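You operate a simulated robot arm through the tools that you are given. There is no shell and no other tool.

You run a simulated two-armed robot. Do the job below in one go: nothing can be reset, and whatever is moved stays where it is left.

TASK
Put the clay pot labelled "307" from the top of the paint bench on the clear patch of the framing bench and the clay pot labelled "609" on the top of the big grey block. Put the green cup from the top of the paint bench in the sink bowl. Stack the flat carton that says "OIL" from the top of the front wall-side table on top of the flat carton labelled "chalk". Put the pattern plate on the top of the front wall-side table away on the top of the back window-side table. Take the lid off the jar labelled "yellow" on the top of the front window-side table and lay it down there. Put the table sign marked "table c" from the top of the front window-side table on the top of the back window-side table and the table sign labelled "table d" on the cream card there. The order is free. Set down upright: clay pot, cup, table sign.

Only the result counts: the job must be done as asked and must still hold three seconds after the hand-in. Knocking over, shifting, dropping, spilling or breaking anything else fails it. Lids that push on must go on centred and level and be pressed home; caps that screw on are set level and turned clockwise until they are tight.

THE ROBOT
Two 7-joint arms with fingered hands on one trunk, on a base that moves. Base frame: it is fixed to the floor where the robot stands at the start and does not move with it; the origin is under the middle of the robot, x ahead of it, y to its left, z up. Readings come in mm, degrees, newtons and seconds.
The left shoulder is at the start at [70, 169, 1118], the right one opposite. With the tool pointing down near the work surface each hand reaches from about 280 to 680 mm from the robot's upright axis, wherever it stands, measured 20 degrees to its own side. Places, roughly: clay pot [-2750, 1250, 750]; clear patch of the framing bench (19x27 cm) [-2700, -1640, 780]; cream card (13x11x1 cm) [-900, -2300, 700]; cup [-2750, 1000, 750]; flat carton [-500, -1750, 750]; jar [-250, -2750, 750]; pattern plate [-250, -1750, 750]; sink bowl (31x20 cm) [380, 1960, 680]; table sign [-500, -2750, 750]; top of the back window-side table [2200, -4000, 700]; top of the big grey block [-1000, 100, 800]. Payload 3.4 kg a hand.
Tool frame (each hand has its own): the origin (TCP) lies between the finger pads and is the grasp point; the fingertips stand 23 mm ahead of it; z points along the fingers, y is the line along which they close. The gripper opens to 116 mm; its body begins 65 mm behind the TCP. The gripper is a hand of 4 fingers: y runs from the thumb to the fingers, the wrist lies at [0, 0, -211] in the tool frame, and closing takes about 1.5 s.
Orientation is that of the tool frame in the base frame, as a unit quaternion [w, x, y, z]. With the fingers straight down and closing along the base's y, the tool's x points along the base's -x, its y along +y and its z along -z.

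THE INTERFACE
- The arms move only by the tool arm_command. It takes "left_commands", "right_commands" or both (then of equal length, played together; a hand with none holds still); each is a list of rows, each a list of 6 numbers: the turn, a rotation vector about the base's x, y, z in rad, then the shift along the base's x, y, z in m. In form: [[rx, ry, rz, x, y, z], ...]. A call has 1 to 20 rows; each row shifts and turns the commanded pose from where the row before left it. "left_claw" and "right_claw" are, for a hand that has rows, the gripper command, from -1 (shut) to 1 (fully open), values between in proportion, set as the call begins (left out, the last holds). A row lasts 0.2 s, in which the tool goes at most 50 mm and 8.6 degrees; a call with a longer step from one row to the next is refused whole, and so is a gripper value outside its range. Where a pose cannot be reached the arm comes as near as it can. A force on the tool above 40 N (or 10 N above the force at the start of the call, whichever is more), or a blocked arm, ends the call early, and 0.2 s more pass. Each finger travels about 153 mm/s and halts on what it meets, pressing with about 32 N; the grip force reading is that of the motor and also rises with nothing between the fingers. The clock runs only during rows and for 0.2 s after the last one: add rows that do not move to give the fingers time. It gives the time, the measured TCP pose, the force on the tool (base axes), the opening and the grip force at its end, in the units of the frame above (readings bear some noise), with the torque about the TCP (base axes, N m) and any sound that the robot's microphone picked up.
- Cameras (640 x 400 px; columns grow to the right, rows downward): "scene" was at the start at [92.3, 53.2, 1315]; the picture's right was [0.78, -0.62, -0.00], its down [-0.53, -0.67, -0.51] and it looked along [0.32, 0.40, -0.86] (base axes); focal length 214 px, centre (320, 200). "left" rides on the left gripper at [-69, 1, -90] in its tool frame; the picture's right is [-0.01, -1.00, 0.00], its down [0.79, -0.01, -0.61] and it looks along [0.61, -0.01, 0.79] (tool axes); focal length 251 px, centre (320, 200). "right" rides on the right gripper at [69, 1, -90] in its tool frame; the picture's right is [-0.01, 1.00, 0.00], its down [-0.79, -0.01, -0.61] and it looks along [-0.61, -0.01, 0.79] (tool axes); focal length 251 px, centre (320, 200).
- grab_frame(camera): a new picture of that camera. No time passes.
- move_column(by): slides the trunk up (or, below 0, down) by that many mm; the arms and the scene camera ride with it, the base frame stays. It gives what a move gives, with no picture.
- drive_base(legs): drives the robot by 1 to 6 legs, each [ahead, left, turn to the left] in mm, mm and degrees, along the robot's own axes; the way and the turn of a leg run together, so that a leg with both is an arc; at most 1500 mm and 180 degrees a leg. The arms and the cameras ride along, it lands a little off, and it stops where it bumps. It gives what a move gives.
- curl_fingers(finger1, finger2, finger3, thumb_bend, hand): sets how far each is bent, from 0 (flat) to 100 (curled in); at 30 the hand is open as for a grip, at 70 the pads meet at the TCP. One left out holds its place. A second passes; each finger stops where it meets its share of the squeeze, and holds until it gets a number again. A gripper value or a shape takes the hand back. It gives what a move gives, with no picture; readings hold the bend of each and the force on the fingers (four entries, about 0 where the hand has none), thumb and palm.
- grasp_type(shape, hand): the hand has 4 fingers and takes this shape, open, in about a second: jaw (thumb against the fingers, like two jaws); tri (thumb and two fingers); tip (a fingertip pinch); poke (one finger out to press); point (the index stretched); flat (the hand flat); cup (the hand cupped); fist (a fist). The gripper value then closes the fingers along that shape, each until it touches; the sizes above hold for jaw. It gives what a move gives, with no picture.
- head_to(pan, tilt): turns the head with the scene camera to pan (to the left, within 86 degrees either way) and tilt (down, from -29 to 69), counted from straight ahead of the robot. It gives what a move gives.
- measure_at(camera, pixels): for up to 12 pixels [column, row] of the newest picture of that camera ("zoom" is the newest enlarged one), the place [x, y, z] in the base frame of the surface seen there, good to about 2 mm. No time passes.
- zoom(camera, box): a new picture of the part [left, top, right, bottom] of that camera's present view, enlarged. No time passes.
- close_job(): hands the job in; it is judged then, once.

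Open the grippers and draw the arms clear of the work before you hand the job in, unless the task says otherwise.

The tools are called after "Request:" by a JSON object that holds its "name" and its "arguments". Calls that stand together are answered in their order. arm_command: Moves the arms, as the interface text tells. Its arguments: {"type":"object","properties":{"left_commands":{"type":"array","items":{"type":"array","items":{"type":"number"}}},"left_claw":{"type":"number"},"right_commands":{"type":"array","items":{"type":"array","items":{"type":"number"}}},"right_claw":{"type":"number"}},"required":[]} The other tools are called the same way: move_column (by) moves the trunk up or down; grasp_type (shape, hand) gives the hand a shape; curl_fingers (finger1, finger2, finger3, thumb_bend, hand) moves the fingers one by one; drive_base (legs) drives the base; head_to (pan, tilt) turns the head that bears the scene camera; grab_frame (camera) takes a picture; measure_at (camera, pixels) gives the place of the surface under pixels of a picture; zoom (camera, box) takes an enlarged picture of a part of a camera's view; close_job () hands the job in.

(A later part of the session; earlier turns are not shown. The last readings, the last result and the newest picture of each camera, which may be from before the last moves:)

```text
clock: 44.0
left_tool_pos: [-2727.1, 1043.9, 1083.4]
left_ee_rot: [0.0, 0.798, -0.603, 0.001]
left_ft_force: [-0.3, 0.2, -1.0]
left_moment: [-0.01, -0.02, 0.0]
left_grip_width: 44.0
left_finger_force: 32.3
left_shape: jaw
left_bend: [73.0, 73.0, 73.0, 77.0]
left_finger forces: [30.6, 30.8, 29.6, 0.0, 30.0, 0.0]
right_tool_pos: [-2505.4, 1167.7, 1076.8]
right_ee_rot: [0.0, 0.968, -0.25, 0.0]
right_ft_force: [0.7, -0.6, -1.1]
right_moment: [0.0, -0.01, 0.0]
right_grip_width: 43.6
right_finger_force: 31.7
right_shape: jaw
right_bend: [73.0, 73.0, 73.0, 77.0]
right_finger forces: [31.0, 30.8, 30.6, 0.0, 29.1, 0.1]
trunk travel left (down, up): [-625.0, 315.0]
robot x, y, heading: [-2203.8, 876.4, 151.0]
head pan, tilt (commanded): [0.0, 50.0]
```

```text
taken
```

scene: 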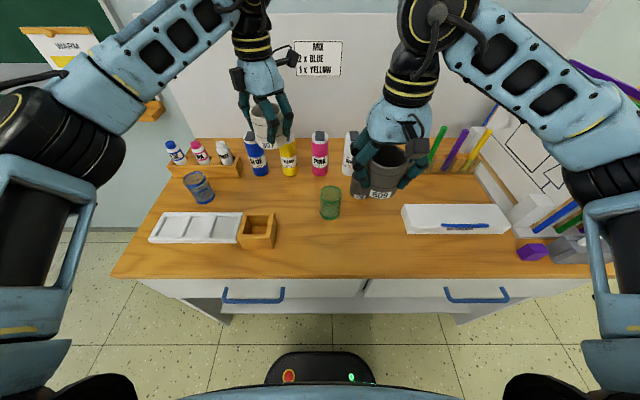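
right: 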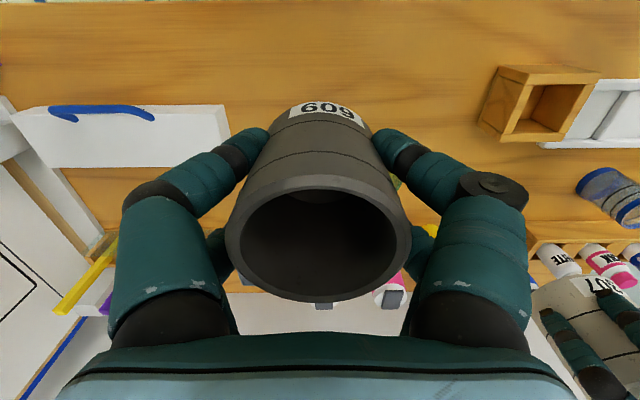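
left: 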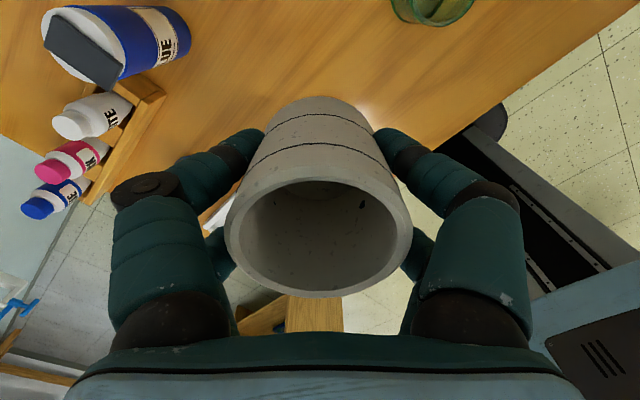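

Both pots are lifted cleanly (609's and 307's bottoms about 43 mm below the TCPs). I back away from the bench, turn left 166° to face the block, and approach it.

Request:
{"name": "drive_base", "arguments": {"legs": [[-350, 0, 0], [0, 0, 166], [380, 195, 0]]}}

Request:
{"name": "head_to", "arguments": {"pan": 0, "tilt": 40}}

Request:
{"name": "grab_frame", "arguments": {"camera": "scene"}}

```text
clock: 55.4
left_tool_pos: [-1010.5, 330.5, 1082.5]
left_ee_rot: [0.0, 0.685, 0.729, -0.001]
left_ft_force: [-0.9, -0.1, -1.2]
left_moment: [-0.03, 0.0, 0.01]
left_grip_width: 43.3
left_finger_force: 31.9
left_shape: jaw
left_bend: [73.0, 73.0, 73.0, 77.0]
left_finger forces: [30.3, 30.5, 28.4, 0.1, 29.2, 0.0]
right_tool_pos: [-1255.5, 258.5, 1077.0]
right_ee_rot: [0.0, 0.353, 0.935, 0.0]
right_ft_force: [0.2, -0.9, -1.9]
right_moment: [-0.02, 0.02, 0.01]
right_grip_width: 43.0
right_finger_force: 32.0
right_shape: jaw
right_bend: [73.0, 73.0, 73.0, 77.0]
right_finger forces: [30.7, 30.5, 30.6, 0.1, 29.0, 0.1]
trunk travel left (down, up): [-625.0, 315.0]
robot x, y, heading: [-1488.6, 609.0, -41.4]
head pan, tilt (commanded): [0.0, 50.0]
```

```text
clock: 56.1
left_tool_pos: [-1008.9, 331.1, 1082.0]
left_ee_rot: [-0.001, 0.686, 0.728, -0.001]
left_ft_force: [-0.5, -0.5, -1.4]
left_moment: [-0.01, 0.02, 0.02]
left_grip_width: 43.1
left_finger_force: 32.0
left_shape: jaw
left_bend: [73.0, 73.0, 73.0, 77.0]
left_finger forces: [30.2, 30.7, 28.3, 0.0, 29.2, 0.0]
right_tool_pos: [-1254.0, 257.7, 1077.0]
right_ee_rot: [-0.001, 0.354, 0.935, 0.0]
right_ft_force: [0.4, 0.6, -2.6]
right_moment: [0.0, 0.01, -0.01]
right_grip_width: 43.3
right_finger_force: 32.4
right_shape: jaw
right_bend: [73.0, 73.0, 73.0, 77.0]
right_finger forces: [30.7, 30.6, 30.7, 0.0, 29.1, 0.1]
trunk travel left (down, up): [-625.0, 315.0]
robot x, y, heading: [-1485.5, 605.8, -41.4]
head pan, tilt (commanded): [0.0, 40.0]
```

```text
taken
```

scene: 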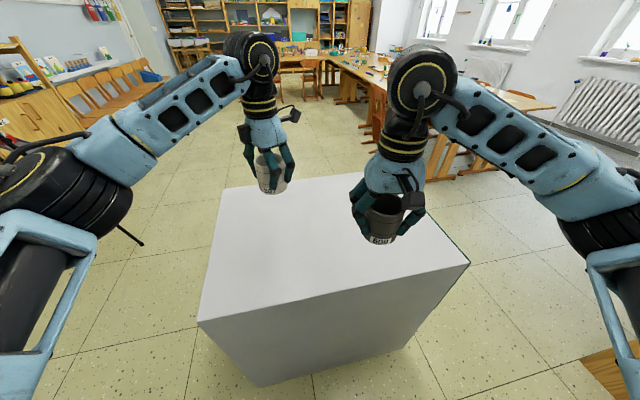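

The block top spans corners near (198,322), (470,263), (222,190). I measure them.

Request:
{"name": "measure_at", "arguments": {"camera": "scene", "pixels": [[201, 320], [466, 264], [225, 191], [300, 250], [340, 270], [262, 384], [410, 350], [330, 180]]}}

```text
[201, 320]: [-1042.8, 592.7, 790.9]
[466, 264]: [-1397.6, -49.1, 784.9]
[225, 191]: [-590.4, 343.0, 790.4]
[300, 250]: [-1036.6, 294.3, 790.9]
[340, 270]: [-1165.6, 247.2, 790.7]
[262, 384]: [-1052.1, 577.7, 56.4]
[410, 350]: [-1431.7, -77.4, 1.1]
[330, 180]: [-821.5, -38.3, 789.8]
```

The block top is at z 790.5 with corners (-1043,593), (-1398,-49), (-590,343), (-945,-299). I extend the right hand to about (-1110,190), well inside the top, keeping height.

Request:
{"name": "arm_command", "arguments": {"right_commands": [[0, 0, 0, 0.036, -0.017, 0], [0, 0, 0, 0.036, -0.017, 0], [0, 0, 0, 0.036, -0.017, 0], [0, 0, 0, 0.036, -0.017, 0], [0, 0, 0, 0, 0, -0.05], [0, 0, 0, 0, 0, -0.05], [0, 0, 0, 0, 0, -0.05], [0, 0, 0, 0, 0, 0]]}}

Request:
{"name": "grab_frame", "arguments": {"camera": "scene"}}

```text
clock: 57.9
left_tool_pos: [-1009.7, 332.1, 1083.8]
left_ee_rot: [0.0, 0.685, 0.728, 0.0]
left_ft_force: [-0.7, 0.4, -1.7]
left_moment: [-0.01, 0.02, -0.02]
left_grip_width: 43.5
left_finger_force: 32.4
left_shape: jaw
left_bend: [73.0, 73.0, 73.0, 77.0]
left_finger forces: [30.4, 30.6, 28.6, 0.0, 29.3, 0.1]
right_tool_pos: [-1111.2, 195.9, 924.4]
right_ee_rot: [0.0, 0.354, 0.935, 0.0]
right_ft_force: [0.8, -0.2, -1.9]
right_moment: [-0.01, -0.02, 0.0]
right_grip_width: 42.7
right_finger_force: 31.9
right_shape: jaw
right_bend: [73.0, 73.0, 73.0, 77.0]
right_finger forces: [30.9, 31.0, 30.9, 0.1, 29.5, 0.1]
trunk travel left (down, up): [-625.0, 315.0]
robot x, y, heading: [-1484.5, 607.0, -41.7]
head pan, tilt (commanded): [0.0, 40.0]
```

```text
taken
```

scene: 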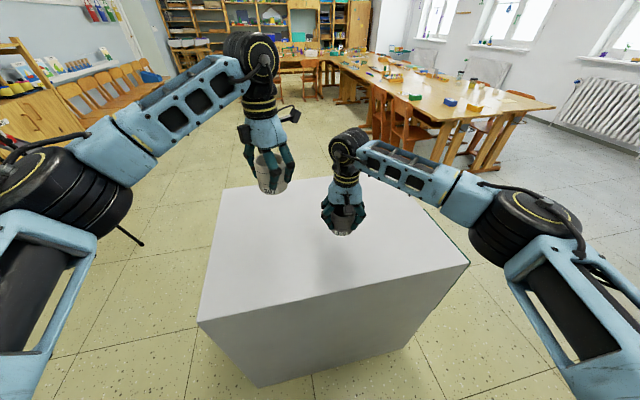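

The pot hangs at TCP z 924 well inside the top; I lower it to just above the surface.

Request:
{"name": "arm_command", "arguments": {"right_commands": [[0, 0, 0, 0, 0, -0.04], [0, 0, 0, 0, 0, -0.03], [0, 0, 0, 0, 0, -0.012], [0, 0, 0, 0, 0, 0], [0, 0, 0, 0, 0, 0]]}}

Request:
{"name": "zoom", "arguments": {"camera": "scene", "box": [290, 170, 410, 245]}}

```text
clock: 59.1
left_tool_pos: [-1009.8, 331.2, 1083.4]
left_ee_rot: [-0.001, 0.685, 0.729, 0.0]
left_ft_force: [0.2, -1.2, -0.8]
left_moment: [0.01, 0.03, 0.01]
left_grip_width: 43.3
left_finger_force: 32.2
left_shape: jaw
left_bend: [73.0, 73.0, 73.0, 77.0]
left_finger forces: [30.4, 30.6, 28.6, 0.0, 29.2, 0.0]
right_tool_pos: [-1111.1, 191.0, 842.1]
right_ee_rot: [0.001, 0.354, 0.935, -0.001]
right_ft_force: [0.1, 0.1, -2.0]
right_moment: [-0.03, 0.0, -0.01]
right_grip_width: 43.1
right_finger_force: 32.5
right_shape: jaw
right_bend: [73.0, 73.0, 73.0, 77.0]
right_finger forces: [31.0, 31.1, 31.0, 0.0, 29.7, 0.0]
trunk travel left (down, up): [-625.0, 315.0]
robot x, y, heading: [-1487.6, 609.5, -41.5]
head pan, tilt (commanded): [0.0, 40.0]
```

```text
5.33 times, centred on (350, 208) of scene
```

zoom: 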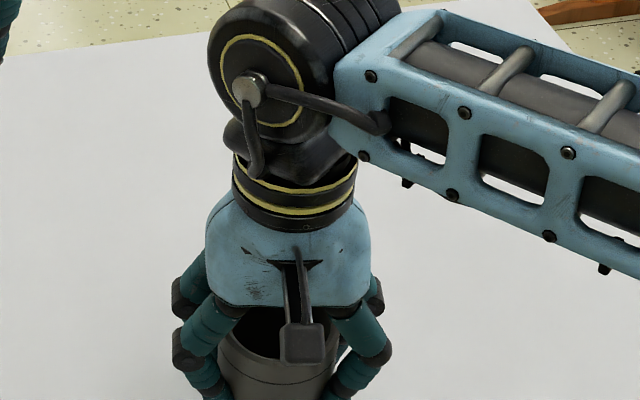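

Still 8 mm above contact by my estimate. I lower by small steps watching the vertical force.

Request:
{"name": "arm_command", "arguments": {"right_commands": [[0, 0, 0, 0, 0, -0.004], [0, 0, 0, 0, 0, -0.003], [0, 0, 0, 0, 0, 0], [0, 0, 0, 0, 0, 0]]}}

Request:
{"name": "arm_command", "arguments": {"right_commands": [[0, 0, 0, 0, 0, -0.0015], [0, 0, 0, 0, 0, 0], [0, 0, 0, 0, 0, 0]]}}

```text
clock: 60.1
left_tool_pos: [-1010.4, 329.5, 1084.3]
left_ee_rot: [0.0, 0.685, 0.729, 0.0]
left_ft_force: [0.2, 1.5, -1.4]
left_moment: [0.01, 0.0, 0.0]
left_grip_width: 43.4
left_finger_force: 32.3
left_shape: jaw
left_bend: [73.0, 73.0, 73.0, 77.0]
left_finger forces: [30.4, 30.7, 28.6, 0.0, 29.3, 0.0]
right_tool_pos: [-1111.7, 190.6, 837.1]
right_ee_rot: [0.0, 0.353, 0.936, 0.0]
right_ft_force: [-0.5, -0.3, -2.1]
right_moment: [-0.01, 0.0, 0.0]
right_grip_width: 42.7
right_finger_force: 32.4
right_shape: jaw
right_bend: [73.0, 73.0, 73.0, 77.0]
right_finger forces: [31.0, 31.2, 31.0, 0.1, 29.7, 0.1]
trunk travel left (down, up): [-625.0, 315.0]
robot x, y, heading: [-1487.1, 607.1, -41.4]
head pan, tilt (commanded): [0.0, 40.0]
```

```text
clock: 60.9
left_tool_pos: [-1009.5, 329.7, 1083.5]
left_ee_rot: [0.0, 0.685, 0.728, 0.0]
left_ft_force: [0.8, 0.0, -1.7]
left_moment: [0.02, -0.01, 0.02]
left_grip_width: 43.1
left_finger_force: 31.8
left_shape: jaw
left_bend: [73.0, 73.0, 73.0, 77.0]
left_finger forces: [30.4, 30.6, 28.7, 0.1, 29.2, 0.1]
right_tool_pos: [-1109.9, 190.8, 835.7]
right_ee_rot: [0.0, 0.354, 0.935, 0.0]
right_ft_force: [-0.1, -0.1, -1.7]
right_moment: [-0.01, 0.03, -0.01]
right_grip_width: 42.8
right_finger_force: 32.0
right_shape: jaw
right_bend: [73.0, 73.0, 73.0, 77.0]
right_finger forces: [31.0, 31.2, 31.0, 0.1, 29.7, 0.0]
trunk travel left (down, up): [-625.0, 315.0]
robot x, y, heading: [-1485.8, 605.2, -41.6]
head pan, tilt (commanded): [0.0, 40.0]
```

No contact yet at TCP z≈835.7; I keep lowering in 1.5 mm steps.

Request:
{"name": "arm_command", "arguments": {"right_commands": [[0, 0, 0, 0, 0, -0.0015], [0, 0, 0, 0, 0, 0], [0, 0, 0, 0, 0, 0]]}}

Request:
{"name": "arm_command", "arguments": {"right_commands": [[0, 0, 0, 0, 0, -0.0015], [0, 0, 0, 0, 0, 0], [0, 0, 0, 0, 0, 0]]}}

```text
clock: 61.7
left_tool_pos: [-1009.9, 331.2, 1083.9]
left_ee_rot: [0.0, 0.685, 0.729, 0.0]
left_ft_force: [0.1, -0.2, -1.0]
left_moment: [-0.02, 0.03, -0.01]
left_grip_width: 43.3
left_finger_force: 32.0
left_shape: jaw
left_bend: [73.0, 73.0, 73.0, 77.0]
left_finger forces: [30.4, 30.7, 28.5, 0.1, 29.4, 0.0]
right_tool_pos: [-1110.3, 190.8, 834.0]
right_ee_rot: [0.001, 0.353, 0.935, -0.001]
right_ft_force: [-0.1, 0.3, -1.7]
right_moment: [-0.02, -0.03, -0.01]
right_grip_width: 42.9
right_finger_force: 31.9
right_shape: jaw
right_bend: [73.0, 73.0, 73.0, 77.0]
right_finger forces: [30.9, 31.3, 30.9, 0.0, 29.6, 0.0]
trunk travel left (down, up): [-625.0, 315.0]
robot x, y, heading: [-1484.4, 610.4, -41.4]
head pan, tilt (commanded): [0.0, 40.0]
```

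```text
clock: 62.5
left_tool_pos: [-1009.5, 332.0, 1083.6]
left_ee_rot: [0.0, 0.685, 0.728, 0.0]
left_ft_force: [-0.2, -0.8, -0.5]
left_moment: [0.03, 0.03, 0.03]
left_grip_width: 43.6
left_finger_force: 31.6
left_shape: jaw
left_bend: [73.0, 73.0, 73.0, 77.0]
left_finger forces: [30.4, 30.5, 28.6, 0.0, 29.3, 0.0]
right_tool_pos: [-1109.9, 190.3, 833.0]
right_ee_rot: [0.0, 0.353, 0.936, 0.0]
right_ft_force: [0.1, 0.4, -2.3]
right_moment: [-0.03, 0.01, -0.01]
right_grip_width: 42.7
right_finger_force: 31.7
right_shape: jaw
right_bend: [73.0, 73.0, 73.0, 77.0]
right_finger forces: [31.0, 31.2, 31.1, 0.1, 29.7, 0.0]
trunk travel left (down, up): [-625.0, 315.0]
robot x, y, heading: [-1483.6, 603.8, -41.4]
head pan, tilt (commanded): [0.0, 40.0]
```

Still hanging (−2 N). Continue down in small steps.

Request:
{"name": "arm_command", "arguments": {"right_commands": [[0, 0, 0, 0, 0, -0.0015], [0, 0, 0, 0, 0, 0], [0, 0, 0, 0, 0, 0]]}}

Request:
{"name": "arm_command", "arguments": {"right_commands": [[0, 0, 0, 0, 0, -0.0015], [0, 0, 0, 0, 0, 0], [0, 0, 0, 0, 0, 0]]}}

Request:
{"name": "grab_frame", "arguments": {"camera": "right"}}

```text
clock: 63.3
left_tool_pos: [-1010.8, 332.1, 1083.7]
left_ee_rot: [-0.001, 0.685, 0.728, 0.0]
left_ft_force: [0.8, -0.1, -2.0]
left_moment: [0.02, 0.02, 0.0]
left_grip_width: 43.3
left_finger_force: 32.8
left_shape: jaw
left_bend: [73.0, 73.0, 73.0, 77.0]
left_finger forces: [30.4, 30.6, 28.6, 0.0, 29.3, 0.0]
right_tool_pos: [-1110.6, 189.7, 832.5]
right_ee_rot: [0.001, 0.353, 0.936, -0.001]
right_ft_force: [0.3, -0.7, 6.6]
right_moment: [-0.08, -0.01, -0.02]
right_grip_width: 43.1
right_finger_force: 32.1
right_shape: jaw
right_bend: [73.0, 73.0, 73.0, 78.0]
right_finger forces: [31.6, 32.1, 32.1, 0.1, 30.7, 0.0]
trunk travel left (down, up): [-625.0, 315.0]
robot x, y, heading: [-1481.1, 605.9, -41.4]
head pan, tilt (commanded): [0.0, 40.0]
```

```text
clock: 64.1
left_tool_pos: [-1011.3, 332.9, 1083.0]
left_ee_rot: [0.0, 0.685, 0.728, 0.0]
left_ft_force: [-0.5, -0.5, -1.1]
left_moment: [-0.01, -0.02, -0.01]
left_grip_width: 43.3
left_finger_force: 32.0
left_shape: jaw
left_bend: [73.0, 73.0, 73.0, 77.0]
left_finger forces: [30.5, 30.7, 28.6, 0.1, 29.3, 0.0]
right_tool_pos: [-1111.9, 191.1, 832.8]
right_ee_rot: [0.002, 0.353, 0.935, 0.0]
right_ft_force: [4.9, -7.1, 18.6]
right_moment: [-0.17, -0.01, -0.01]
right_grip_width: 43.0
right_finger_force: 31.4
right_shape: jaw
right_bend: [73.0, 73.0, 73.0, 78.0]
right_finger forces: [32.2, 34.1, 34.2, 0.0, 31.3, 0.0]
trunk travel left (down, up): [-625.0, 315.0]
robot x, y, heading: [-1488.4, 607.9, -41.7]
head pan, tilt (commanded): [0.0, 40.0]
```

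```text
taken
```

right: 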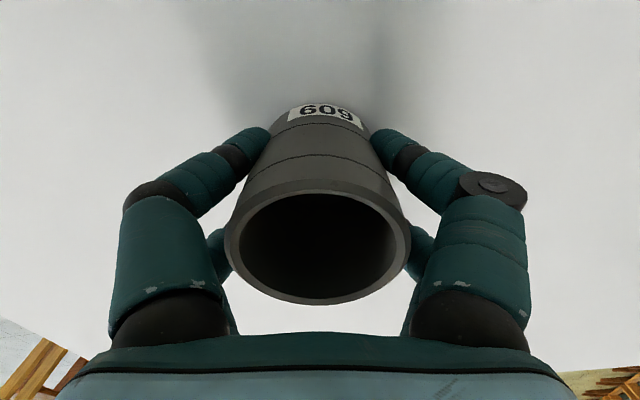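

Contact is made (18.6 N up). I relax by 1.5 mm and open the right hand in stages.

Request:
{"name": "arm_command", "arguments": {"right_commands": [[0, 0, 0, 0, 0, 0.0015], [0, 0, 0, 0, 0, 0]]}}

Request:
{"name": "arm_command", "arguments": {"right_commands": [[0, 0, 0, 0, 0, 0], [0, 0, 0, 0, 0, 0], [0, 0, 0, 0, 0, 0], [0, 0, 0, 0, 0, 0], [0, 0, 0, 0, 0, 0], [0, 0, 0, 0, 0, 0], [0, 0, 0, 0, 0, 0]], "right_claw": 1}}

Request:
{"name": "grab_frame", "arguments": {"camera": "right"}}

```text
clock: 64.7
left_tool_pos: [-1010.9, 331.6, 1085.2]
left_ee_rot: [0.001, 0.686, 0.728, -0.001]
left_ft_force: [0.0, 0.0, -1.0]
left_moment: [0.01, 0.01, -0.01]
left_grip_width: 43.3
left_finger_force: 32.2
left_shape: jaw
left_bend: [73.0, 73.0, 73.0, 77.0]
left_finger forces: [30.3, 30.6, 28.6, 0.0, 29.3, 0.0]
right_tool_pos: [-1111.0, 192.1, 832.6]
right_ee_rot: [0.001, 0.354, 0.935, 0.0]
right_ft_force: [2.9, -4.2, 15.8]
right_moment: [-0.14, 0.03, 0.0]
right_grip_width: 43.1
right_finger_force: 32.1
right_shape: jaw
right_bend: [73.0, 73.0, 73.0, 78.0]
right_finger forces: [32.2, 33.6, 33.9, 0.1, 32.0, 0.1]
trunk travel left (down, up): [-625.0, 315.0]
robot x, y, heading: [-1482.4, 608.2, -41.2]
head pan, tilt (commanded): [0.0, 40.0]
```

```text
clock: 66.3
left_tool_pos: [-1010.2, 332.2, 1083.8]
left_ee_rot: [0.0, 0.685, 0.729, 0.001]
left_ft_force: [0.1, -0.4, -0.9]
left_moment: [0.01, 0.0, -0.02]
left_grip_width: 43.2
left_finger_force: 31.9
left_shape: jaw
left_bend: [73.0, 73.0, 73.0, 77.0]
left_finger forces: [30.3, 30.6, 28.6, 0.0, 29.2, 0.1]
right_tool_pos: [-1109.2, 191.6, 830.7]
right_ee_rot: [0.0, 0.353, 0.935, 0.0]
right_ft_force: [-1.0, 0.3, 0.4]
right_moment: [0.0, 0.01, 0.01]
right_grip_width: 115.9
right_finger_force: 0.1
right_shape: jaw
right_bend: [30.0, 30.0, 30.0, 30.0]
right_finger forces: [0.0, 0.0, 0.1, 0.1, 0.0, 0.0]
trunk travel left (down, up): [-625.0, 315.0]
robot x, y, heading: [-1485.3, 606.9, -41.1]
head pan, tilt (commanded): [0.0, 40.0]
```

```text
taken
```

right: 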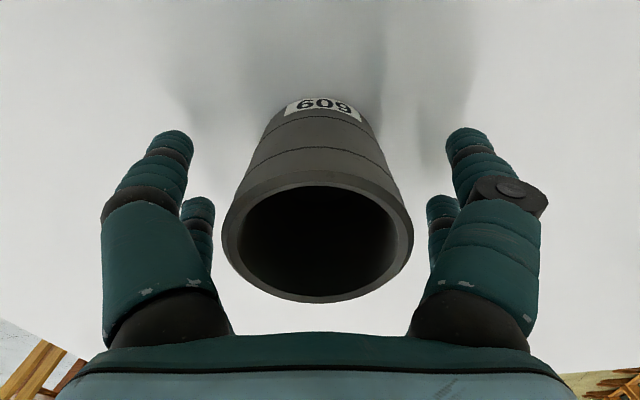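

The pot 609 stands upright and free on the block. I raise the right hand 250 mm.

Request:
{"name": "arm_command", "arguments": {"right_commands": [[0, 0, 0, 0, 0, 0.03], [0, 0, 0, 0, 0, 0.05], [0, 0, 0, 0, 0, 0.05], [0, 0, 0, 0, 0, 0.05], [0, 0, 0, 0, 0, 0.05], [0, 0, 0, 0, 0, 0]]}}

Request:
{"name": "grab_frame", "arguments": {"camera": "scene"}}

```text
clock: 67.7
left_tool_pos: [-1009.4, 330.4, 1083.7]
left_ee_rot: [0.0, 0.685, 0.728, 0.0]
left_ft_force: [0.0, -0.1, -1.5]
left_moment: [-0.01, -0.02, 0.0]
left_grip_width: 43.1
left_finger_force: 31.9
left_shape: jaw
left_bend: [73.0, 73.0, 73.0, 77.0]
left_finger forces: [30.3, 30.6, 28.7, 0.0, 29.3, 0.1]
right_tool_pos: [-1110.5, 186.5, 1061.2]
right_ee_rot: [0.0, 0.353, 0.936, 0.0]
right_ft_force: [0.3, -0.3, 0.6]
right_moment: [0.0, 0.01, -0.01]
right_grip_width: 115.8
right_finger_force: 0.0
right_shape: jaw
right_bend: [30.0, 30.0, 30.0, 30.0]
right_finger forces: [0.0, 0.0, 0.1, 0.1, 0.0, 0.0]
trunk travel left (down, up): [-625.0, 315.0]
robot x, y, heading: [-1486.3, 609.2, -41.6]
head pan, tilt (commanded): [0.0, 40.0]
```

```text
taken
```

scene: 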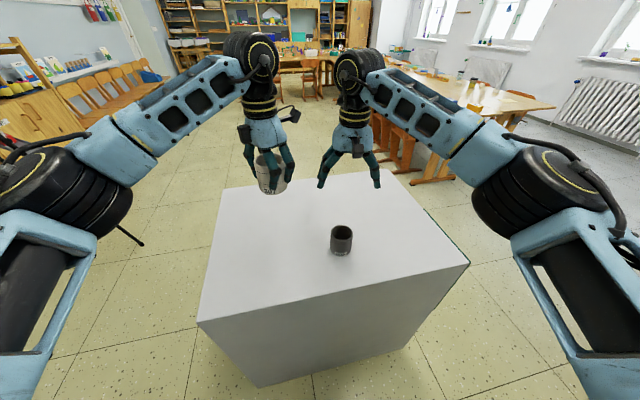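

609 stands on the block. I pan the head right toward the framing bench to plan the approach.

Request:
{"name": "head_to", "arguments": {"pan": -86, "tilt": 22}}

Request:
{"name": "grab_frame", "arguments": {"camera": "scene"}}

Request:
{"name": "zoom", "arguments": {"camera": "scene", "box": [240, 110, 480, 260]}}

```text
clock: 69.3
left_tool_pos: [-1009.9, 332.3, 1083.3]
left_ee_rot: [0.0, 0.685, 0.728, 0.0]
left_ft_force: [-0.1, 0.0, -1.2]
left_moment: [0.0, 0.01, -0.01]
left_grip_width: 43.2
left_finger_force: 32.3
left_shape: jaw
left_bend: [73.0, 73.0, 73.0, 77.0]
left_finger forces: [30.3, 30.6, 28.7, 0.1, 29.3, 0.1]
right_tool_pos: [-1110.1, 186.3, 1060.7]
right_ee_rot: [-0.001, 0.353, 0.936, 0.0]
right_ft_force: [0.0, 0.6, 0.2]
right_moment: [0.01, -0.02, 0.02]
right_grip_width: 115.6
right_finger_force: 0.0
right_shape: jaw
right_bend: [30.0, 30.0, 30.0, 30.0]
right_finger forces: [0.1, 0.1, 0.1, 0.1, 0.0, 0.1]
trunk travel left (down, up): [-625.0, 315.0]
robot x, y, heading: [-1485.8, 608.3, -41.4]
head pan, tilt (commanded): [-85.9, 22.0]
```

```text
taken
```

scene: 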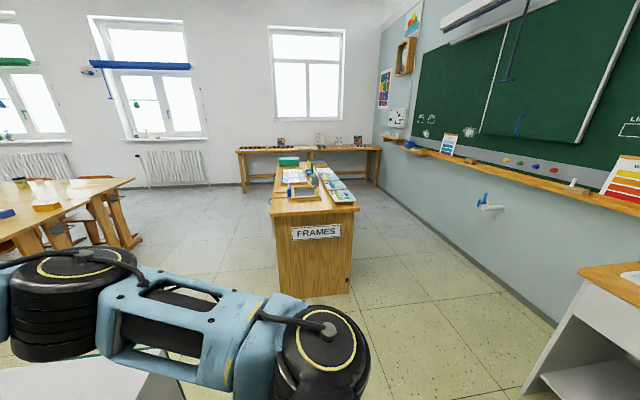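

```text
2.67 times, centred on (360, 185) of scene
```

zoom: 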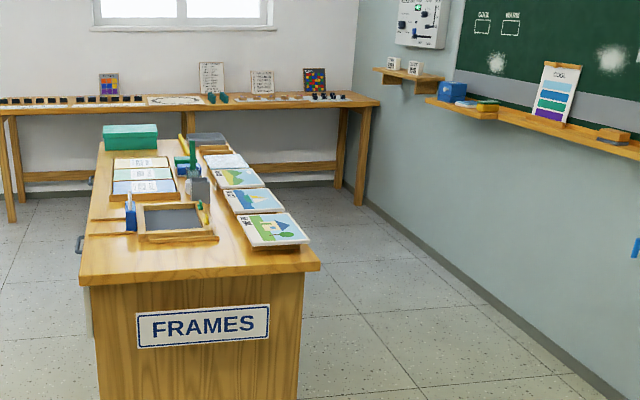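

I measure the framing bench's corners: near-left (82,280), near-right (318,266), far-left (103,150), far-right (228,150) in the zoom.

Request:
{"name": "measure_at", "arguments": {"camera": "zoom", "pixels": [[84, 276], [314, 264], [98, 172], [226, 160], [130, 146], [160, 255], [80, 245], [105, 390], [290, 390], [92, 300], [150, 152], [210, 150]]}}

```text
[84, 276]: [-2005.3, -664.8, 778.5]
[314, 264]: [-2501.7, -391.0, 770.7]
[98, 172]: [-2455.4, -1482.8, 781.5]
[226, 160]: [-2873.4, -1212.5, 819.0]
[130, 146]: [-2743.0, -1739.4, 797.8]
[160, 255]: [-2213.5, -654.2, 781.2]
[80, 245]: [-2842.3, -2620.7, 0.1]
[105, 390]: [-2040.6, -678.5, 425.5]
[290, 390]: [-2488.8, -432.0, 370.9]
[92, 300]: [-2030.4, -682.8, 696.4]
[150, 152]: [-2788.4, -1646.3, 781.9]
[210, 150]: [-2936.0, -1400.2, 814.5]
```

Bench top is z≈781, long axis along (-0.48,-0.88), its drawer side facing (+0.88,-0.48). I turn to heading 151° and pass sideways between the block and the bench, checking midway.

Request:
{"name": "drive_base", "arguments": {"legs": [[0, 0, -167.6], [-185, 879, 0]]}}

```text
clock: 81.0
left_tool_pos: [-2322.6, -14.4, 1084.2]
left_ee_rot: [0.0, 0.777, -0.629, 0.0]
left_ft_force: [0.4, -0.3, -0.7]
left_moment: [0.0, 0.0, 0.01]
left_grip_width: 42.7
left_finger_force: 31.7
left_shape: jaw
left_bend: [73.0, 73.0, 73.0, 77.0]
left_finger forces: [30.2, 30.6, 27.7, 0.0, 28.7, 0.0]
right_tool_pos: [-2244.4, 143.1, 1060.7]
right_ee_rot: [0.0, 0.959, -0.283, 0.0]
right_ft_force: [-0.6, -0.8, -0.5]
right_moment: [0.02, 0.0, 0.01]
right_grip_width: 115.9
right_finger_force: 0.1
right_shape: jaw
right_bend: [30.0, 30.0, 30.0, 30.0]
right_finger forces: [0.0, 0.1, 0.0, 0.1, 0.0, 0.0]
trunk travel left (down, up): [-625.0, 315.0]
robot x, y, heading: [-1809.7, -218.5, 147.0]
head pan, tilt (commanded): [-85.9, 22.0]
```

Position (-1810,-218), heading 147°. I continue around the bench's near corner and correct the heading, then move along the drawer side.

Request:
{"name": "drive_base", "arguments": {"legs": [[-548, 458, 0], [0, 0, 4]]}}

Request:
{"name": "head_to", "arguments": {"pan": 30, "tilt": 30}}

Request:
{"name": "grab_frame", "arguments": {"camera": "scene"}}

```text
clock: 85.4
left_tool_pos: [-2136.7, -723.2, 1083.7]
left_ee_rot: [0.0, 0.791, -0.612, 0.001]
left_ft_force: [0.0, -0.3, -2.1]
left_moment: [-0.03, 0.01, 0.0]
left_grip_width: 43.0
left_finger_force: 32.4
left_shape: jaw
left_bend: [73.0, 73.0, 73.0, 77.0]
left_finger forces: [30.1, 30.6, 27.7, 0.0, 28.8, 0.1]
right_tool_pos: [-2062.9, -561.0, 1060.4]
right_ee_rot: [0.001, 0.965, -0.263, 0.0]
right_ft_force: [0.0, -0.1, -0.9]
right_moment: [0.0, 0.05, 0.02]
right_grip_width: 115.9
right_finger_force: 0.0
right_shape: jaw
right_bend: [30.0, 30.0, 30.0, 30.0]
right_finger forces: [0.0, 0.0, 0.0, 0.0, 0.0, 0.0]
trunk travel left (down, up): [-625.0, 315.0]
robot x, y, heading: [-1616.7, -907.7, 149.6]
head pan, tilt (commanded): [-85.9, 22.0]
```

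```text
clock: 87.4
left_tool_pos: [-2137.3, -724.8, 1083.7]
left_ee_rot: [0.0, 0.791, -0.612, 0.0]
left_ft_force: [0.2, 0.4, -1.5]
left_moment: [0.0, -0.01, 0.0]
left_grip_width: 42.8
left_finger_force: 32.2
left_shape: jaw
left_bend: [73.0, 73.0, 73.0, 77.0]
left_finger forces: [30.1, 30.5, 27.8, 0.0, 28.8, 0.1]
right_tool_pos: [-2064.8, -563.7, 1060.5]
right_ee_rot: [0.0, 0.965, -0.262, 0.0]
right_ft_force: [0.7, -0.2, -0.2]
right_moment: [-0.01, -0.01, -0.03]
right_grip_width: 116.1
right_finger_force: 0.1
right_shape: jaw
right_bend: [30.0, 30.0, 30.0, 30.0]
right_finger forces: [0.0, 0.0, 0.0, 0.1, 0.1, 0.1]
trunk travel left (down, up): [-625.0, 315.0]
robot x, y, heading: [-1614.3, -903.4, 149.6]
head pan, tilt (commanded): [30.0, 30.0]
```

```text
taken
```

scene: 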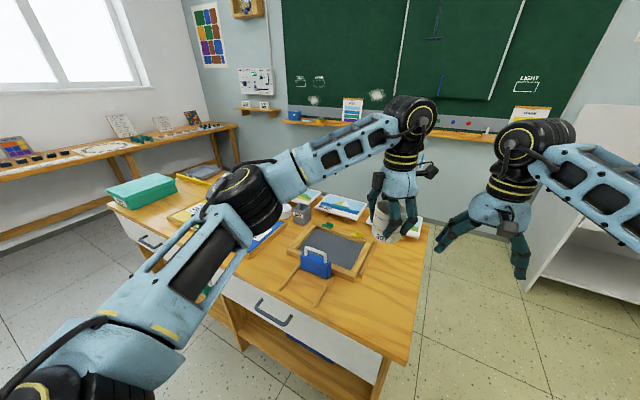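

The bench's far part with the paper box is at the left. I move 1066 mm left along the drawer side and look again.

Request:
{"name": "drive_base", "arguments": {"legs": [[-41, 1066, 1.4]]}}

Request:
{"name": "head_to", "arguments": {"pan": 0, "tilt": 40}}

Request:
{"name": "grab_frame", "arguments": {"camera": "scene"}}

```text
clock: 92.9
left_tool_pos: [-2642.0, -1693.6, 1083.4]
left_ee_rot: [0.0, 0.797, -0.604, 0.0]
left_ft_force: [0.1, 0.4, -1.3]
left_moment: [-0.03, 0.01, -0.01]
left_grip_width: 42.8
left_finger_force: 31.9
left_shape: jaw
left_bend: [73.0, 73.0, 73.0, 77.0]
left_finger forces: [30.2, 30.6, 27.7, 0.0, 28.9, 0.0]
right_tool_pos: [-2572.8, -1532.7, 1060.5]
right_ee_rot: [-0.001, 0.968, -0.252, 0.0]
right_ft_force: [-0.8, 0.1, -0.4]
right_moment: [0.0, -0.01, 0.01]
right_grip_width: 115.7
right_finger_force: 0.1
right_shape: jaw
right_bend: [30.0, 30.0, 30.0, 30.0]
right_finger forces: [0.0, 0.1, 0.1, 0.0, 0.0, 0.0]
trunk travel left (down, up): [-625.0, 315.0]
robot x, y, heading: [-2119.0, -1862.0, 150.9]
head pan, tilt (commanded): [30.0, 30.0]
```

```text
clock: 93.9
left_tool_pos: [-2641.8, -1694.6, 1083.7]
left_ee_rot: [0.0, 0.797, -0.603, 0.0]
left_ft_force: [0.1, -0.3, -1.6]
left_moment: [0.0, 0.03, -0.05]
left_grip_width: 42.9
left_finger_force: 31.8
left_shape: jaw
left_bend: [73.0, 73.0, 73.0, 77.0]
left_finger forces: [30.1, 30.7, 27.8, 0.0, 28.8, 0.0]
right_tool_pos: [-2572.4, -1531.9, 1059.4]
right_ee_rot: [0.0, 0.968, -0.252, 0.001]
right_ft_force: [0.4, -0.5, 0.1]
right_moment: [-0.01, -0.02, 0.01]
right_grip_width: 115.9
right_finger_force: 0.1
right_shape: jaw
right_bend: [30.0, 30.0, 30.0, 30.0]
right_finger forces: [0.1, 0.0, 0.1, 0.0, 0.0, 0.0]
trunk travel left (down, up): [-625.0, 315.0]
robot x, y, heading: [-2115.6, -1863.0, 150.7]
head pan, tilt (commanded): [0.0, 40.0]
```

```text
taken
```

scene: 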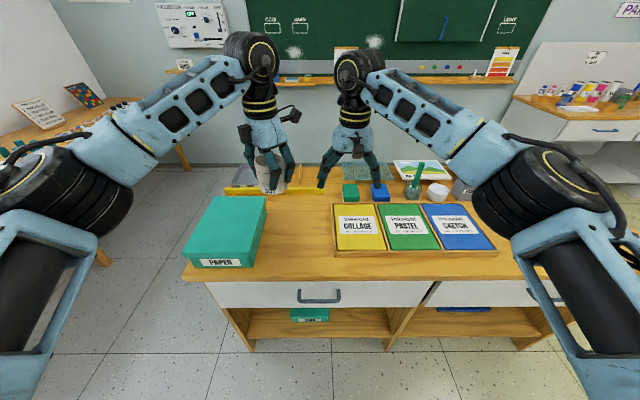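

The clear patch lies between the PAPER box and the cards tray, around (297,230). I measure its surroundings.

Request:
{"name": "measure_at", "arguments": {"camera": "scene", "pixels": [[295, 230], [268, 205], [262, 255], [330, 208], [331, 255], [300, 200], [300, 265], [300, 277], [240, 265], [350, 185], [285, 193], [345, 190]]}}

Request:
{"name": "zoom", "arguments": {"camera": "scene", "box": [180, 150, 420, 300]}}

```text
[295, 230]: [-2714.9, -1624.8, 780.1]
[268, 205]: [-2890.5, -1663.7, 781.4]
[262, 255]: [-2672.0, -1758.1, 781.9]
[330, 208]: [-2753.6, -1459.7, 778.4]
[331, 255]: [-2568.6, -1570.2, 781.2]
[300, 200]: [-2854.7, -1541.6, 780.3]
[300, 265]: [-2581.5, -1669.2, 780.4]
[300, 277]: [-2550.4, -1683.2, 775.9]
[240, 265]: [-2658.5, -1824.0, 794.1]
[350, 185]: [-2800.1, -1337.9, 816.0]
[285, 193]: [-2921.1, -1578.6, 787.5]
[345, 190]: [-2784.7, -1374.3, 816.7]
```

```text
2.67 times, centred on (300, 225) of scene
```

zoom: 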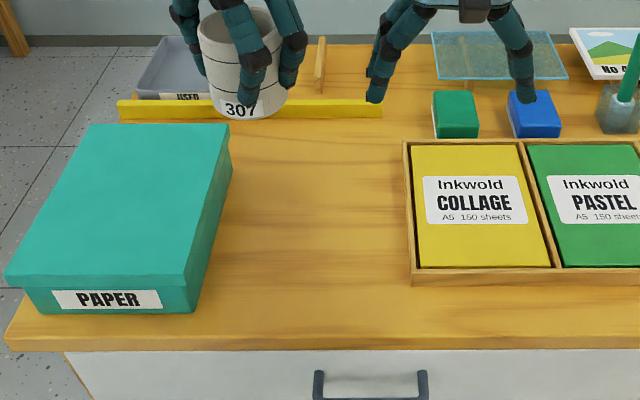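

The patch centre is about (-2705,-1635) at z 780. I drive ahead 85 mm, which brings the left hand nearly over it.

Request:
{"name": "drive_base", "arguments": {"legs": [[85, 0, 0]]}}

Request:
{"name": "grab_frame", "arguments": {"camera": "scene"}}

Request:
{"name": "grab_frame", "arguments": {"camera": "left"}}

```text
clock: 94.9
left_tool_pos: [-2716.1, -1654.4, 1084.8]
left_ee_rot: [0.0, 0.798, -0.603, 0.0]
left_ft_force: [0.0, 0.2, -2.0]
left_moment: [-0.02, 0.01, -0.02]
left_grip_width: 42.7
left_finger_force: 31.3
left_shape: jaw
left_bend: [73.0, 73.0, 73.0, 77.0]
left_finger forces: [30.1, 30.6, 27.8, 0.0, 28.9, 0.1]
right_tool_pos: [-2648.3, -1493.0, 1059.6]
right_ee_rot: [-0.001, 0.968, -0.25, -0.001]
right_ft_force: [-0.1, -0.3, 0.5]
right_moment: [-0.02, -0.03, 0.01]
right_grip_width: 115.9
right_finger_force: 0.1
right_shape: jaw
right_bend: [30.0, 30.0, 30.0, 30.0]
right_finger forces: [0.1, 0.0, 0.1, 0.1, 0.0, 0.0]
trunk travel left (down, up): [-625.0, 315.0]
robot x, y, heading: [-2192.2, -1823.3, 151.0]
head pan, tilt (commanded): [0.0, 40.0]
```

```text
taken
```

scene: 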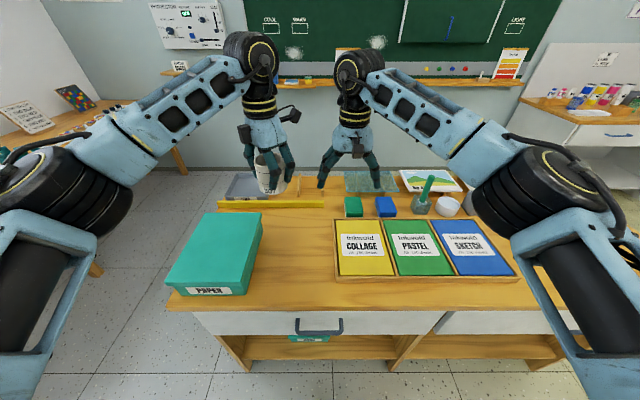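

```text
taken
```

left: 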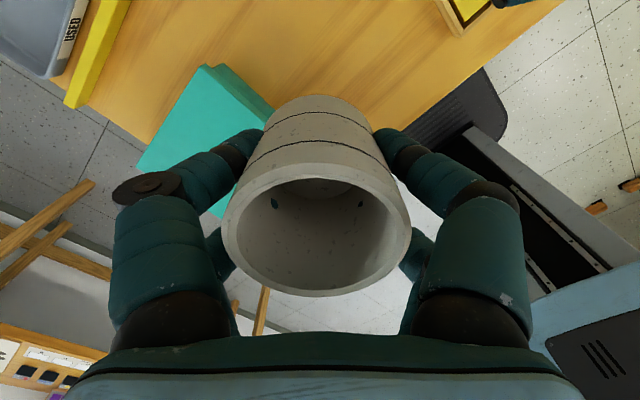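

I shift the left hand (+14,+31) mm to centre over the patch at (-2702,-1623) and lower it to about 15 mm above the surface.

Request:
{"name": "arm_command", "arguments": {"left_commands": [[0, 0, 0, 0.007, 0.0155, 0], [0, 0, 0, 0.007, 0.0155, 0], [0, 0, 0, 0, 0, -0.05], [0, 0, 0, 0, 0, -0.05], [0, 0, 0, 0, 0, -0.05], [0, 0, 0, 0, 0, -0.05], [0, 0, 0, 0, 0, -0.045], [0, 0, 0, 0, 0, 0], [0, 0, 0, 0, 0, 0]]}}

Request:
{"name": "grab_frame", "arguments": {"camera": "scene"}}

Request:
{"name": "grab_frame", "arguments": {"camera": "left"}}

```text
clock: 96.9
left_tool_pos: [-2699.8, -1620.8, 839.8]
left_ee_rot: [0.0, 0.798, -0.603, -0.001]
left_ft_force: [0.6, -0.3, -1.6]
left_moment: [-0.02, 0.01, 0.0]
left_grip_width: 43.0
left_finger_force: 32.5
left_shape: jaw
left_bend: [73.0, 73.0, 73.0, 77.0]
left_finger forces: [30.7, 30.8, 28.8, 0.0, 29.7, 0.0]
right_tool_pos: [-2648.2, -1491.3, 1059.6]
right_ee_rot: [0.0, 0.968, -0.25, 0.0]
right_ft_force: [0.4, 0.0, 0.7]
right_moment: [0.0, 0.03, -0.02]
right_grip_width: 115.8
right_finger_force: 0.2
right_shape: jaw
right_bend: [30.0, 30.0, 30.0, 30.0]
right_finger forces: [0.0, 0.0, 0.0, 0.0, 0.0, 0.0]
trunk travel left (down, up): [-625.0, 315.0]
robot x, y, heading: [-2189.4, -1820.6, 150.9]
head pan, tilt (commanded): [0.0, 40.0]
```

```text
taken
```

scene: 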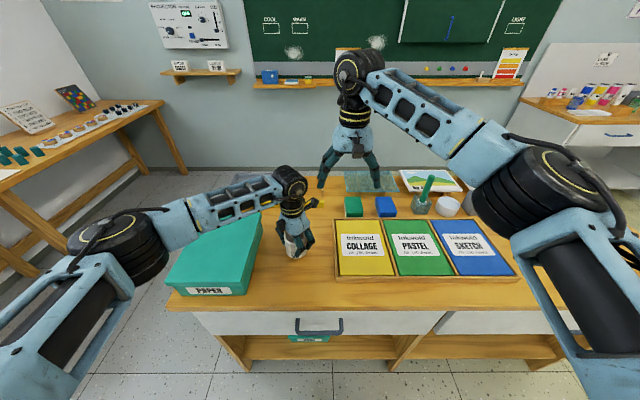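

```text
taken
```

left: 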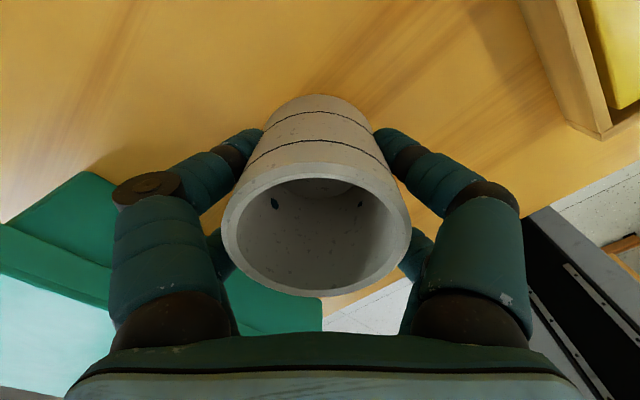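

The pot hangs over the patch. Lowering 13 mm, then small steps until contact.

Request:
{"name": "arm_command", "arguments": {"left_commands": [[0, 0, 0, 0, 0, -0.008], [0, 0, 0, 0, 0, -0.005], [0, 0, 0, 0, 0, 0], [0, 0, 0, 0, 0, 0]]}}

Request:
{"name": "arm_command", "arguments": {"left_commands": [[0, 0, 0, 0, 0, -0.0015], [0, 0, 0, 0, 0, 0], [0, 0, 0, 0, 0, -0.0015], [0, 0, 0, 0, 0, 0]]}}

```text
clock: 97.9
left_tool_pos: [-2700.3, -1623.1, 826.5]
left_ee_rot: [0.0, 0.798, -0.602, 0.0]
left_ft_force: [0.2, -0.7, -0.7]
left_moment: [0.04, 0.01, -0.01]
left_grip_width: 42.9
left_finger_force: 32.5
left_shape: jaw
left_bend: [73.0, 73.0, 73.0, 77.0]
left_finger forces: [30.7, 30.8, 29.0, 0.1, 29.6, 0.0]
right_tool_pos: [-2647.9, -1492.1, 1060.9]
right_ee_rot: [0.0, 0.968, -0.25, -0.001]
right_ft_force: [0.1, -0.8, -0.1]
right_moment: [0.02, 0.02, -0.02]
right_grip_width: 115.8
right_finger_force: 0.0
right_shape: jaw
right_bend: [30.0, 30.0, 30.0, 30.0]
right_finger forces: [0.0, 0.1, 0.0, 0.1, 0.0, 0.0]
trunk travel left (down, up): [-625.0, 315.0]
robot x, y, heading: [-2191.5, -1821.2, 151.2]
head pan, tilt (commanded): [0.0, 40.0]
```

```text
clock: 98.9
left_tool_pos: [-2700.7, -1624.1, 823.6]
left_ee_rot: [-0.001, 0.798, -0.603, -0.001]
left_ft_force: [-1.3, 1.4, 4.3]
left_moment: [0.06, -0.04, -0.03]
left_grip_width: 42.9
left_finger_force: 32.1
left_shape: jaw
left_bend: [73.0, 73.0, 74.0, 77.0]
left_finger forces: [31.7, 31.2, 29.4, 0.0, 30.3, 0.1]
right_tool_pos: [-2647.2, -1491.4, 1059.6]
right_ee_rot: [0.001, 0.968, -0.25, -0.001]
right_ft_force: [-0.3, -0.1, -0.3]
right_moment: [-0.03, 0.01, 0.02]
right_grip_width: 115.9
right_finger_force: 0.1
right_shape: jaw
right_bend: [30.0, 30.0, 30.0, 30.0]
right_finger forces: [0.1, 0.0, 0.0, 0.0, 0.0, 0.0]
trunk travel left (down, up): [-625.0, 315.0]
robot x, y, heading: [-2194.0, -1820.7, 151.0]
head pan, tilt (commanded): [0.0, 40.0]
```

Contact at TCP z≈823.6 (+4 N). I open the left hand to about 93 mm and look.

Request:
{"name": "arm_command", "arguments": {"left_commands": [[0, 0, 0, 0, 0, 0], [0, 0, 0, 0, 0, 0], [0, 0, 0, 0, 0, 0], [0, 0, 0, 0, 0, 0], [0, 0, 0, 0, 0, 0], [0, 0, 0, 0, 0, 0]], "left_claw": 0.65}}

Request:
{"name": "grab_frame", "arguments": {"camera": "left"}}

```text
clock: 100.3
left_tool_pos: [-2701.3, -1623.4, 823.2]
left_ee_rot: [-0.001, 0.798, -0.603, 0.0]
left_ft_force: [0.4, 0.6, -0.1]
left_moment: [0.01, -0.02, 0.01]
left_grip_width: 95.1
left_finger_force: 0.1
left_shape: jaw
left_bend: [56.0, 56.0, 56.0, 56.0]
left_finger forces: [0.0, 0.0, 0.0, 0.0, 0.0, 0.0]
right_tool_pos: [-2647.0, -1492.0, 1059.1]
right_ee_rot: [0.0, 0.968, -0.251, 0.0]
right_ft_force: [0.6, 0.8, 0.2]
right_moment: [0.02, 0.02, -0.02]
right_grip_width: 115.9
right_finger_force: 0.0
right_shape: jaw
right_bend: [30.0, 30.0, 30.0, 30.0]
right_finger forces: [0.0, 0.0, 0.0, 0.1, 0.0, 0.0]
trunk travel left (down, up): [-625.0, 315.0]
robot x, y, heading: [-2190.6, -1821.1, 150.6]
head pan, tilt (commanded): [0.0, 40.0]
```

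```text
taken
```

left: 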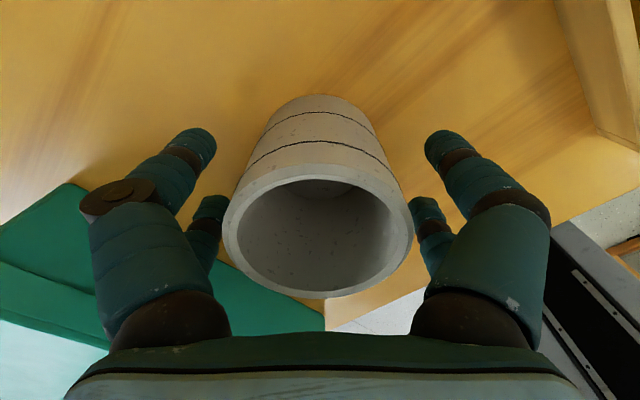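

The pot stands free; finger gap ~95 mm clears the 66 mm rim. I raise the left hand straight up, slowly at first.

Request:
{"name": "arm_command", "arguments": {"left_commands": [[0, 0, 0, 0, 0, 0.02], [0, 0, 0, 0, 0, 0.02], [0, 0, 0, 0, 0, 0.03], [0, 0, 0, 0, 0, 0.05], [0, 0, 0, 0, 0, 0.05], [0, 0, 0, 0, 0, 0.05], [0, 0, 0, 0, 0, 0.04], [0, 0, 0, 0, 0, 0]]}}

Request:
{"name": "grab_frame", "arguments": {"camera": "scene"}}

```text
clock: 102.1
left_tool_pos: [-2697.8, -1622.1, 1086.4]
left_ee_rot: [-0.001, 0.798, -0.602, 0.0]
left_ft_force: [0.6, -0.6, 0.8]
left_moment: [0.01, -0.01, -0.01]
left_grip_width: 95.5
left_finger_force: 0.1
left_shape: jaw
left_bend: [56.0, 56.0, 56.0, 56.0]
left_finger forces: [0.1, 0.1, 0.1, 0.1, 0.1, 0.0]
right_tool_pos: [-2648.2, -1492.5, 1059.4]
right_ee_rot: [0.0, 0.968, -0.25, 0.001]
right_ft_force: [0.0, 0.4, -0.7]
right_moment: [0.01, 0.0, 0.02]
right_grip_width: 115.6
right_finger_force: 0.1
right_shape: jaw
right_bend: [30.0, 30.0, 30.0, 30.0]
right_finger forces: [0.0, 0.0, 0.0, 0.0, 0.0, 0.0]
trunk travel left (down, up): [-625.0, 315.0]
robot x, y, heading: [-2192.6, -1818.6, 151.0]
head pan, tilt (commanded): [0.0, 40.0]
```

```text
taken
```

scene: 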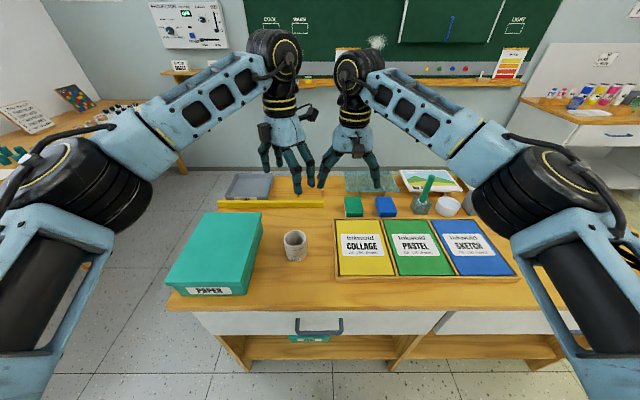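

307 stands on the clear patch. I turn the left hand back +45°, open it fully, and spread the hands apart before driving away.

Request:
{"name": "arm_command", "arguments": {"left_commands": [[0, 0, 0.131, -0.005, -0.015, 0], [0, 0, 0.131, -0.005, -0.015, 0], [0, 0, 0.131, -0.005, -0.015, 0], [0, 0, 0.131, -0.005, -0.015, 0], [0, 0, 0.131, -0.005, -0.015, 0], [0, 0, 0.131, -0.005, -0.015, 0], [0, 0, 0, 0, 0, 0]], "right_commands": [[0, 0, 0, 0.007, 0.014, 0.005], [0, 0, 0, 0.007, 0.014, 0.005], [0, 0, 0, 0.007, 0.014, 0.005], [0, 0, 0, 0.007, 0.014, 0.005], [0, 0, 0, 0.007, 0.014, 0], [0, 0, 0, 0.007, 0.014, 0], [0, 0, 0, 0, 0, 0]], "left_claw": 1}}

Request:
{"name": "head_to", "arguments": {"pan": 86, "tilt": 25}}

Request:
{"name": "grab_frame", "arguments": {"camera": "scene"}}

```text
clock: 103.7
left_tool_pos: [-2730.2, -1713.2, 1082.6]
left_ee_rot: [0.001, 0.968, -0.25, -0.001]
left_ft_force: [0.4, 0.2, 0.4]
left_moment: [0.01, 0.02, 0.0]
left_grip_width: 115.8
left_finger_force: 0.0
left_shape: jaw
left_bend: [30.0, 30.0, 30.0, 30.0]
left_finger forces: [0.0, 0.1, 0.0, 0.0, 0.0, 0.0]
right_tool_pos: [-2605.2, -1407.2, 1080.9]
right_ee_rot: [-0.001, 0.968, -0.25, 0.0]
right_ft_force: [0.4, -0.2, 0.1]
right_moment: [0.0, 0.0, 0.0]
right_grip_width: 115.5
right_finger_force: 0.1
right_shape: jaw
right_bend: [30.0, 30.0, 30.0, 30.0]
right_finger forces: [0.0, 0.0, 0.0, 0.0, 0.0, 0.0]
trunk travel left (down, up): [-625.0, 315.0]
robot x, y, heading: [-2193.0, -1822.8, 150.7]
head pan, tilt (commanded): [0.0, 40.0]
```

```text
clock: 105.3
left_tool_pos: [-2730.0, -1711.7, 1083.5]
left_ee_rot: [0.0, 0.968, -0.251, 0.0]
left_ft_force: [-0.6, -0.2, 0.1]
left_moment: [-0.03, -0.02, -0.02]
left_grip_width: 115.9
left_finger_force: 0.1
left_shape: jaw
left_bend: [30.0, 30.0, 30.0, 30.0]
left_finger forces: [0.0, 0.0, 0.0, 0.0, 0.0, 0.0]
right_tool_pos: [-2606.4, -1407.0, 1081.4]
right_ee_rot: [0.0, 0.968, -0.25, -0.001]
right_ft_force: [0.2, 0.4, 0.6]
right_moment: [0.01, 0.02, 0.01]
right_grip_width: 115.8
right_finger_force: 0.1
right_shape: jaw
right_bend: [30.0, 30.0, 30.0, 30.0]
right_finger forces: [0.0, 0.1, 0.0, 0.1, 0.0, 0.1]
trunk travel left (down, up): [-625.0, 315.0]
robot x, y, heading: [-2191.6, -1823.2, 151.3]
head pan, tilt (commanded): [85.9, 25.0]
```

```text
taken
```

scene: 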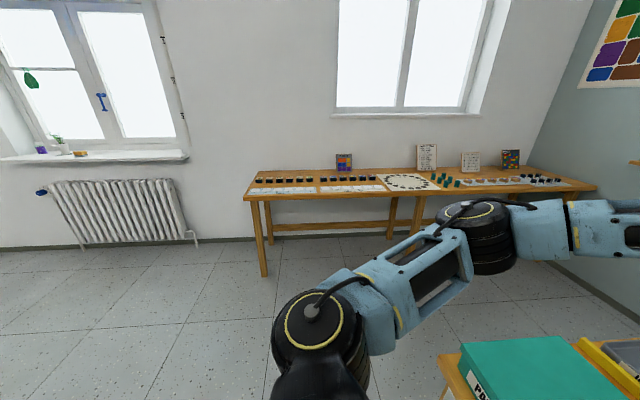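

I back away from the framing bench and turn to face the front tables (heading about 0).

Request:
{"name": "drive_base", "arguments": {"legs": [[-330, 0, 0], [0, 0, -151]]}}

Request:
{"name": "head_to", "arguments": {"pan": 0, "tilt": 25}}

Request:
{"name": "grab_frame", "arguments": {"camera": "scene"}}

```text
clock: 113.8
left_tool_pos: [-1382.1, -1833.7, 1082.8]
left_ee_rot: [0.0, 0.02, 1.0, 0.0]
left_ft_force: [-0.7, 1.1, -0.6]
left_moment: [-0.05, 0.0, 0.04]
left_grip_width: 115.8
left_finger_force: 0.0
left_shape: jaw
left_bend: [30.0, 30.0, 30.0, 30.0]
left_finger forces: [0.1, 0.1, 0.0, 0.1, 0.0, 0.0]
right_tool_pos: [-1355.5, -2160.8, 1081.8]
right_ee_rot: [0.0, 0.02, 1.0, 0.0]
right_ft_force: [0.2, -1.1, -0.2]
right_moment: [-0.01, 0.0, 0.0]
right_grip_width: 116.0
right_finger_force: 0.0
right_shape: jaw
right_bend: [30.0, 30.0, 30.0, 30.0]
right_finger forces: [0.0, 0.0, 0.1, 0.0, 0.0, 0.0]
trunk travel left (down, up): [-625.0, 315.0]
robot x, y, heading: [-1910.1, -1977.8, -2.1]
head pan, tilt (commanded): [85.9, 25.0]
```

```text
clock: 115.4
left_tool_pos: [-1381.4, -1832.9, 1083.7]
left_ee_rot: [0.0, 0.021, 1.0, 0.0]
left_ft_force: [0.3, 0.0, 0.8]
left_moment: [0.0, 0.03, -0.01]
left_grip_width: 115.9
left_finger_force: 0.1
left_shape: jaw
left_bend: [30.0, 30.0, 30.0, 30.0]
left_finger forces: [0.0, 0.1, 0.0, 0.1, 0.0, 0.0]
right_tool_pos: [-1355.3, -2162.4, 1082.4]
right_ee_rot: [0.0, 0.021, 1.0, 0.0]
right_ft_force: [-0.8, -0.2, -0.9]
right_moment: [0.01, 0.0, 0.0]
right_grip_width: 115.7
right_finger_force: 0.1
right_shape: jaw
right_bend: [30.0, 30.0, 30.0, 30.0]
right_finger forces: [0.1, 0.0, 0.0, 0.0, 0.0, 0.1]
trunk travel left (down, up): [-625.0, 315.0]
robot x, y, heading: [-1911.7, -1977.5, -2.3]
head pan, tilt (commanded): [0.0, 25.0]
```

```text
taken
```

scene: 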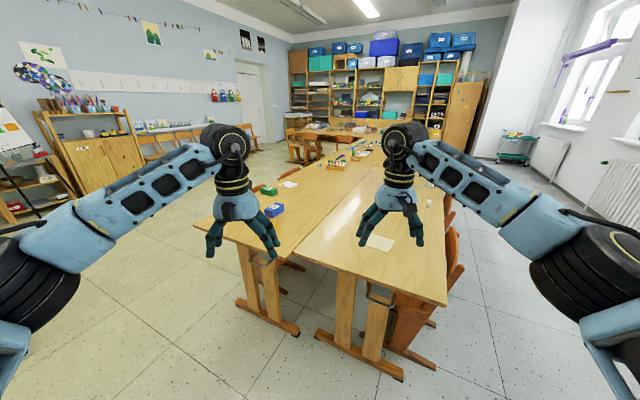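

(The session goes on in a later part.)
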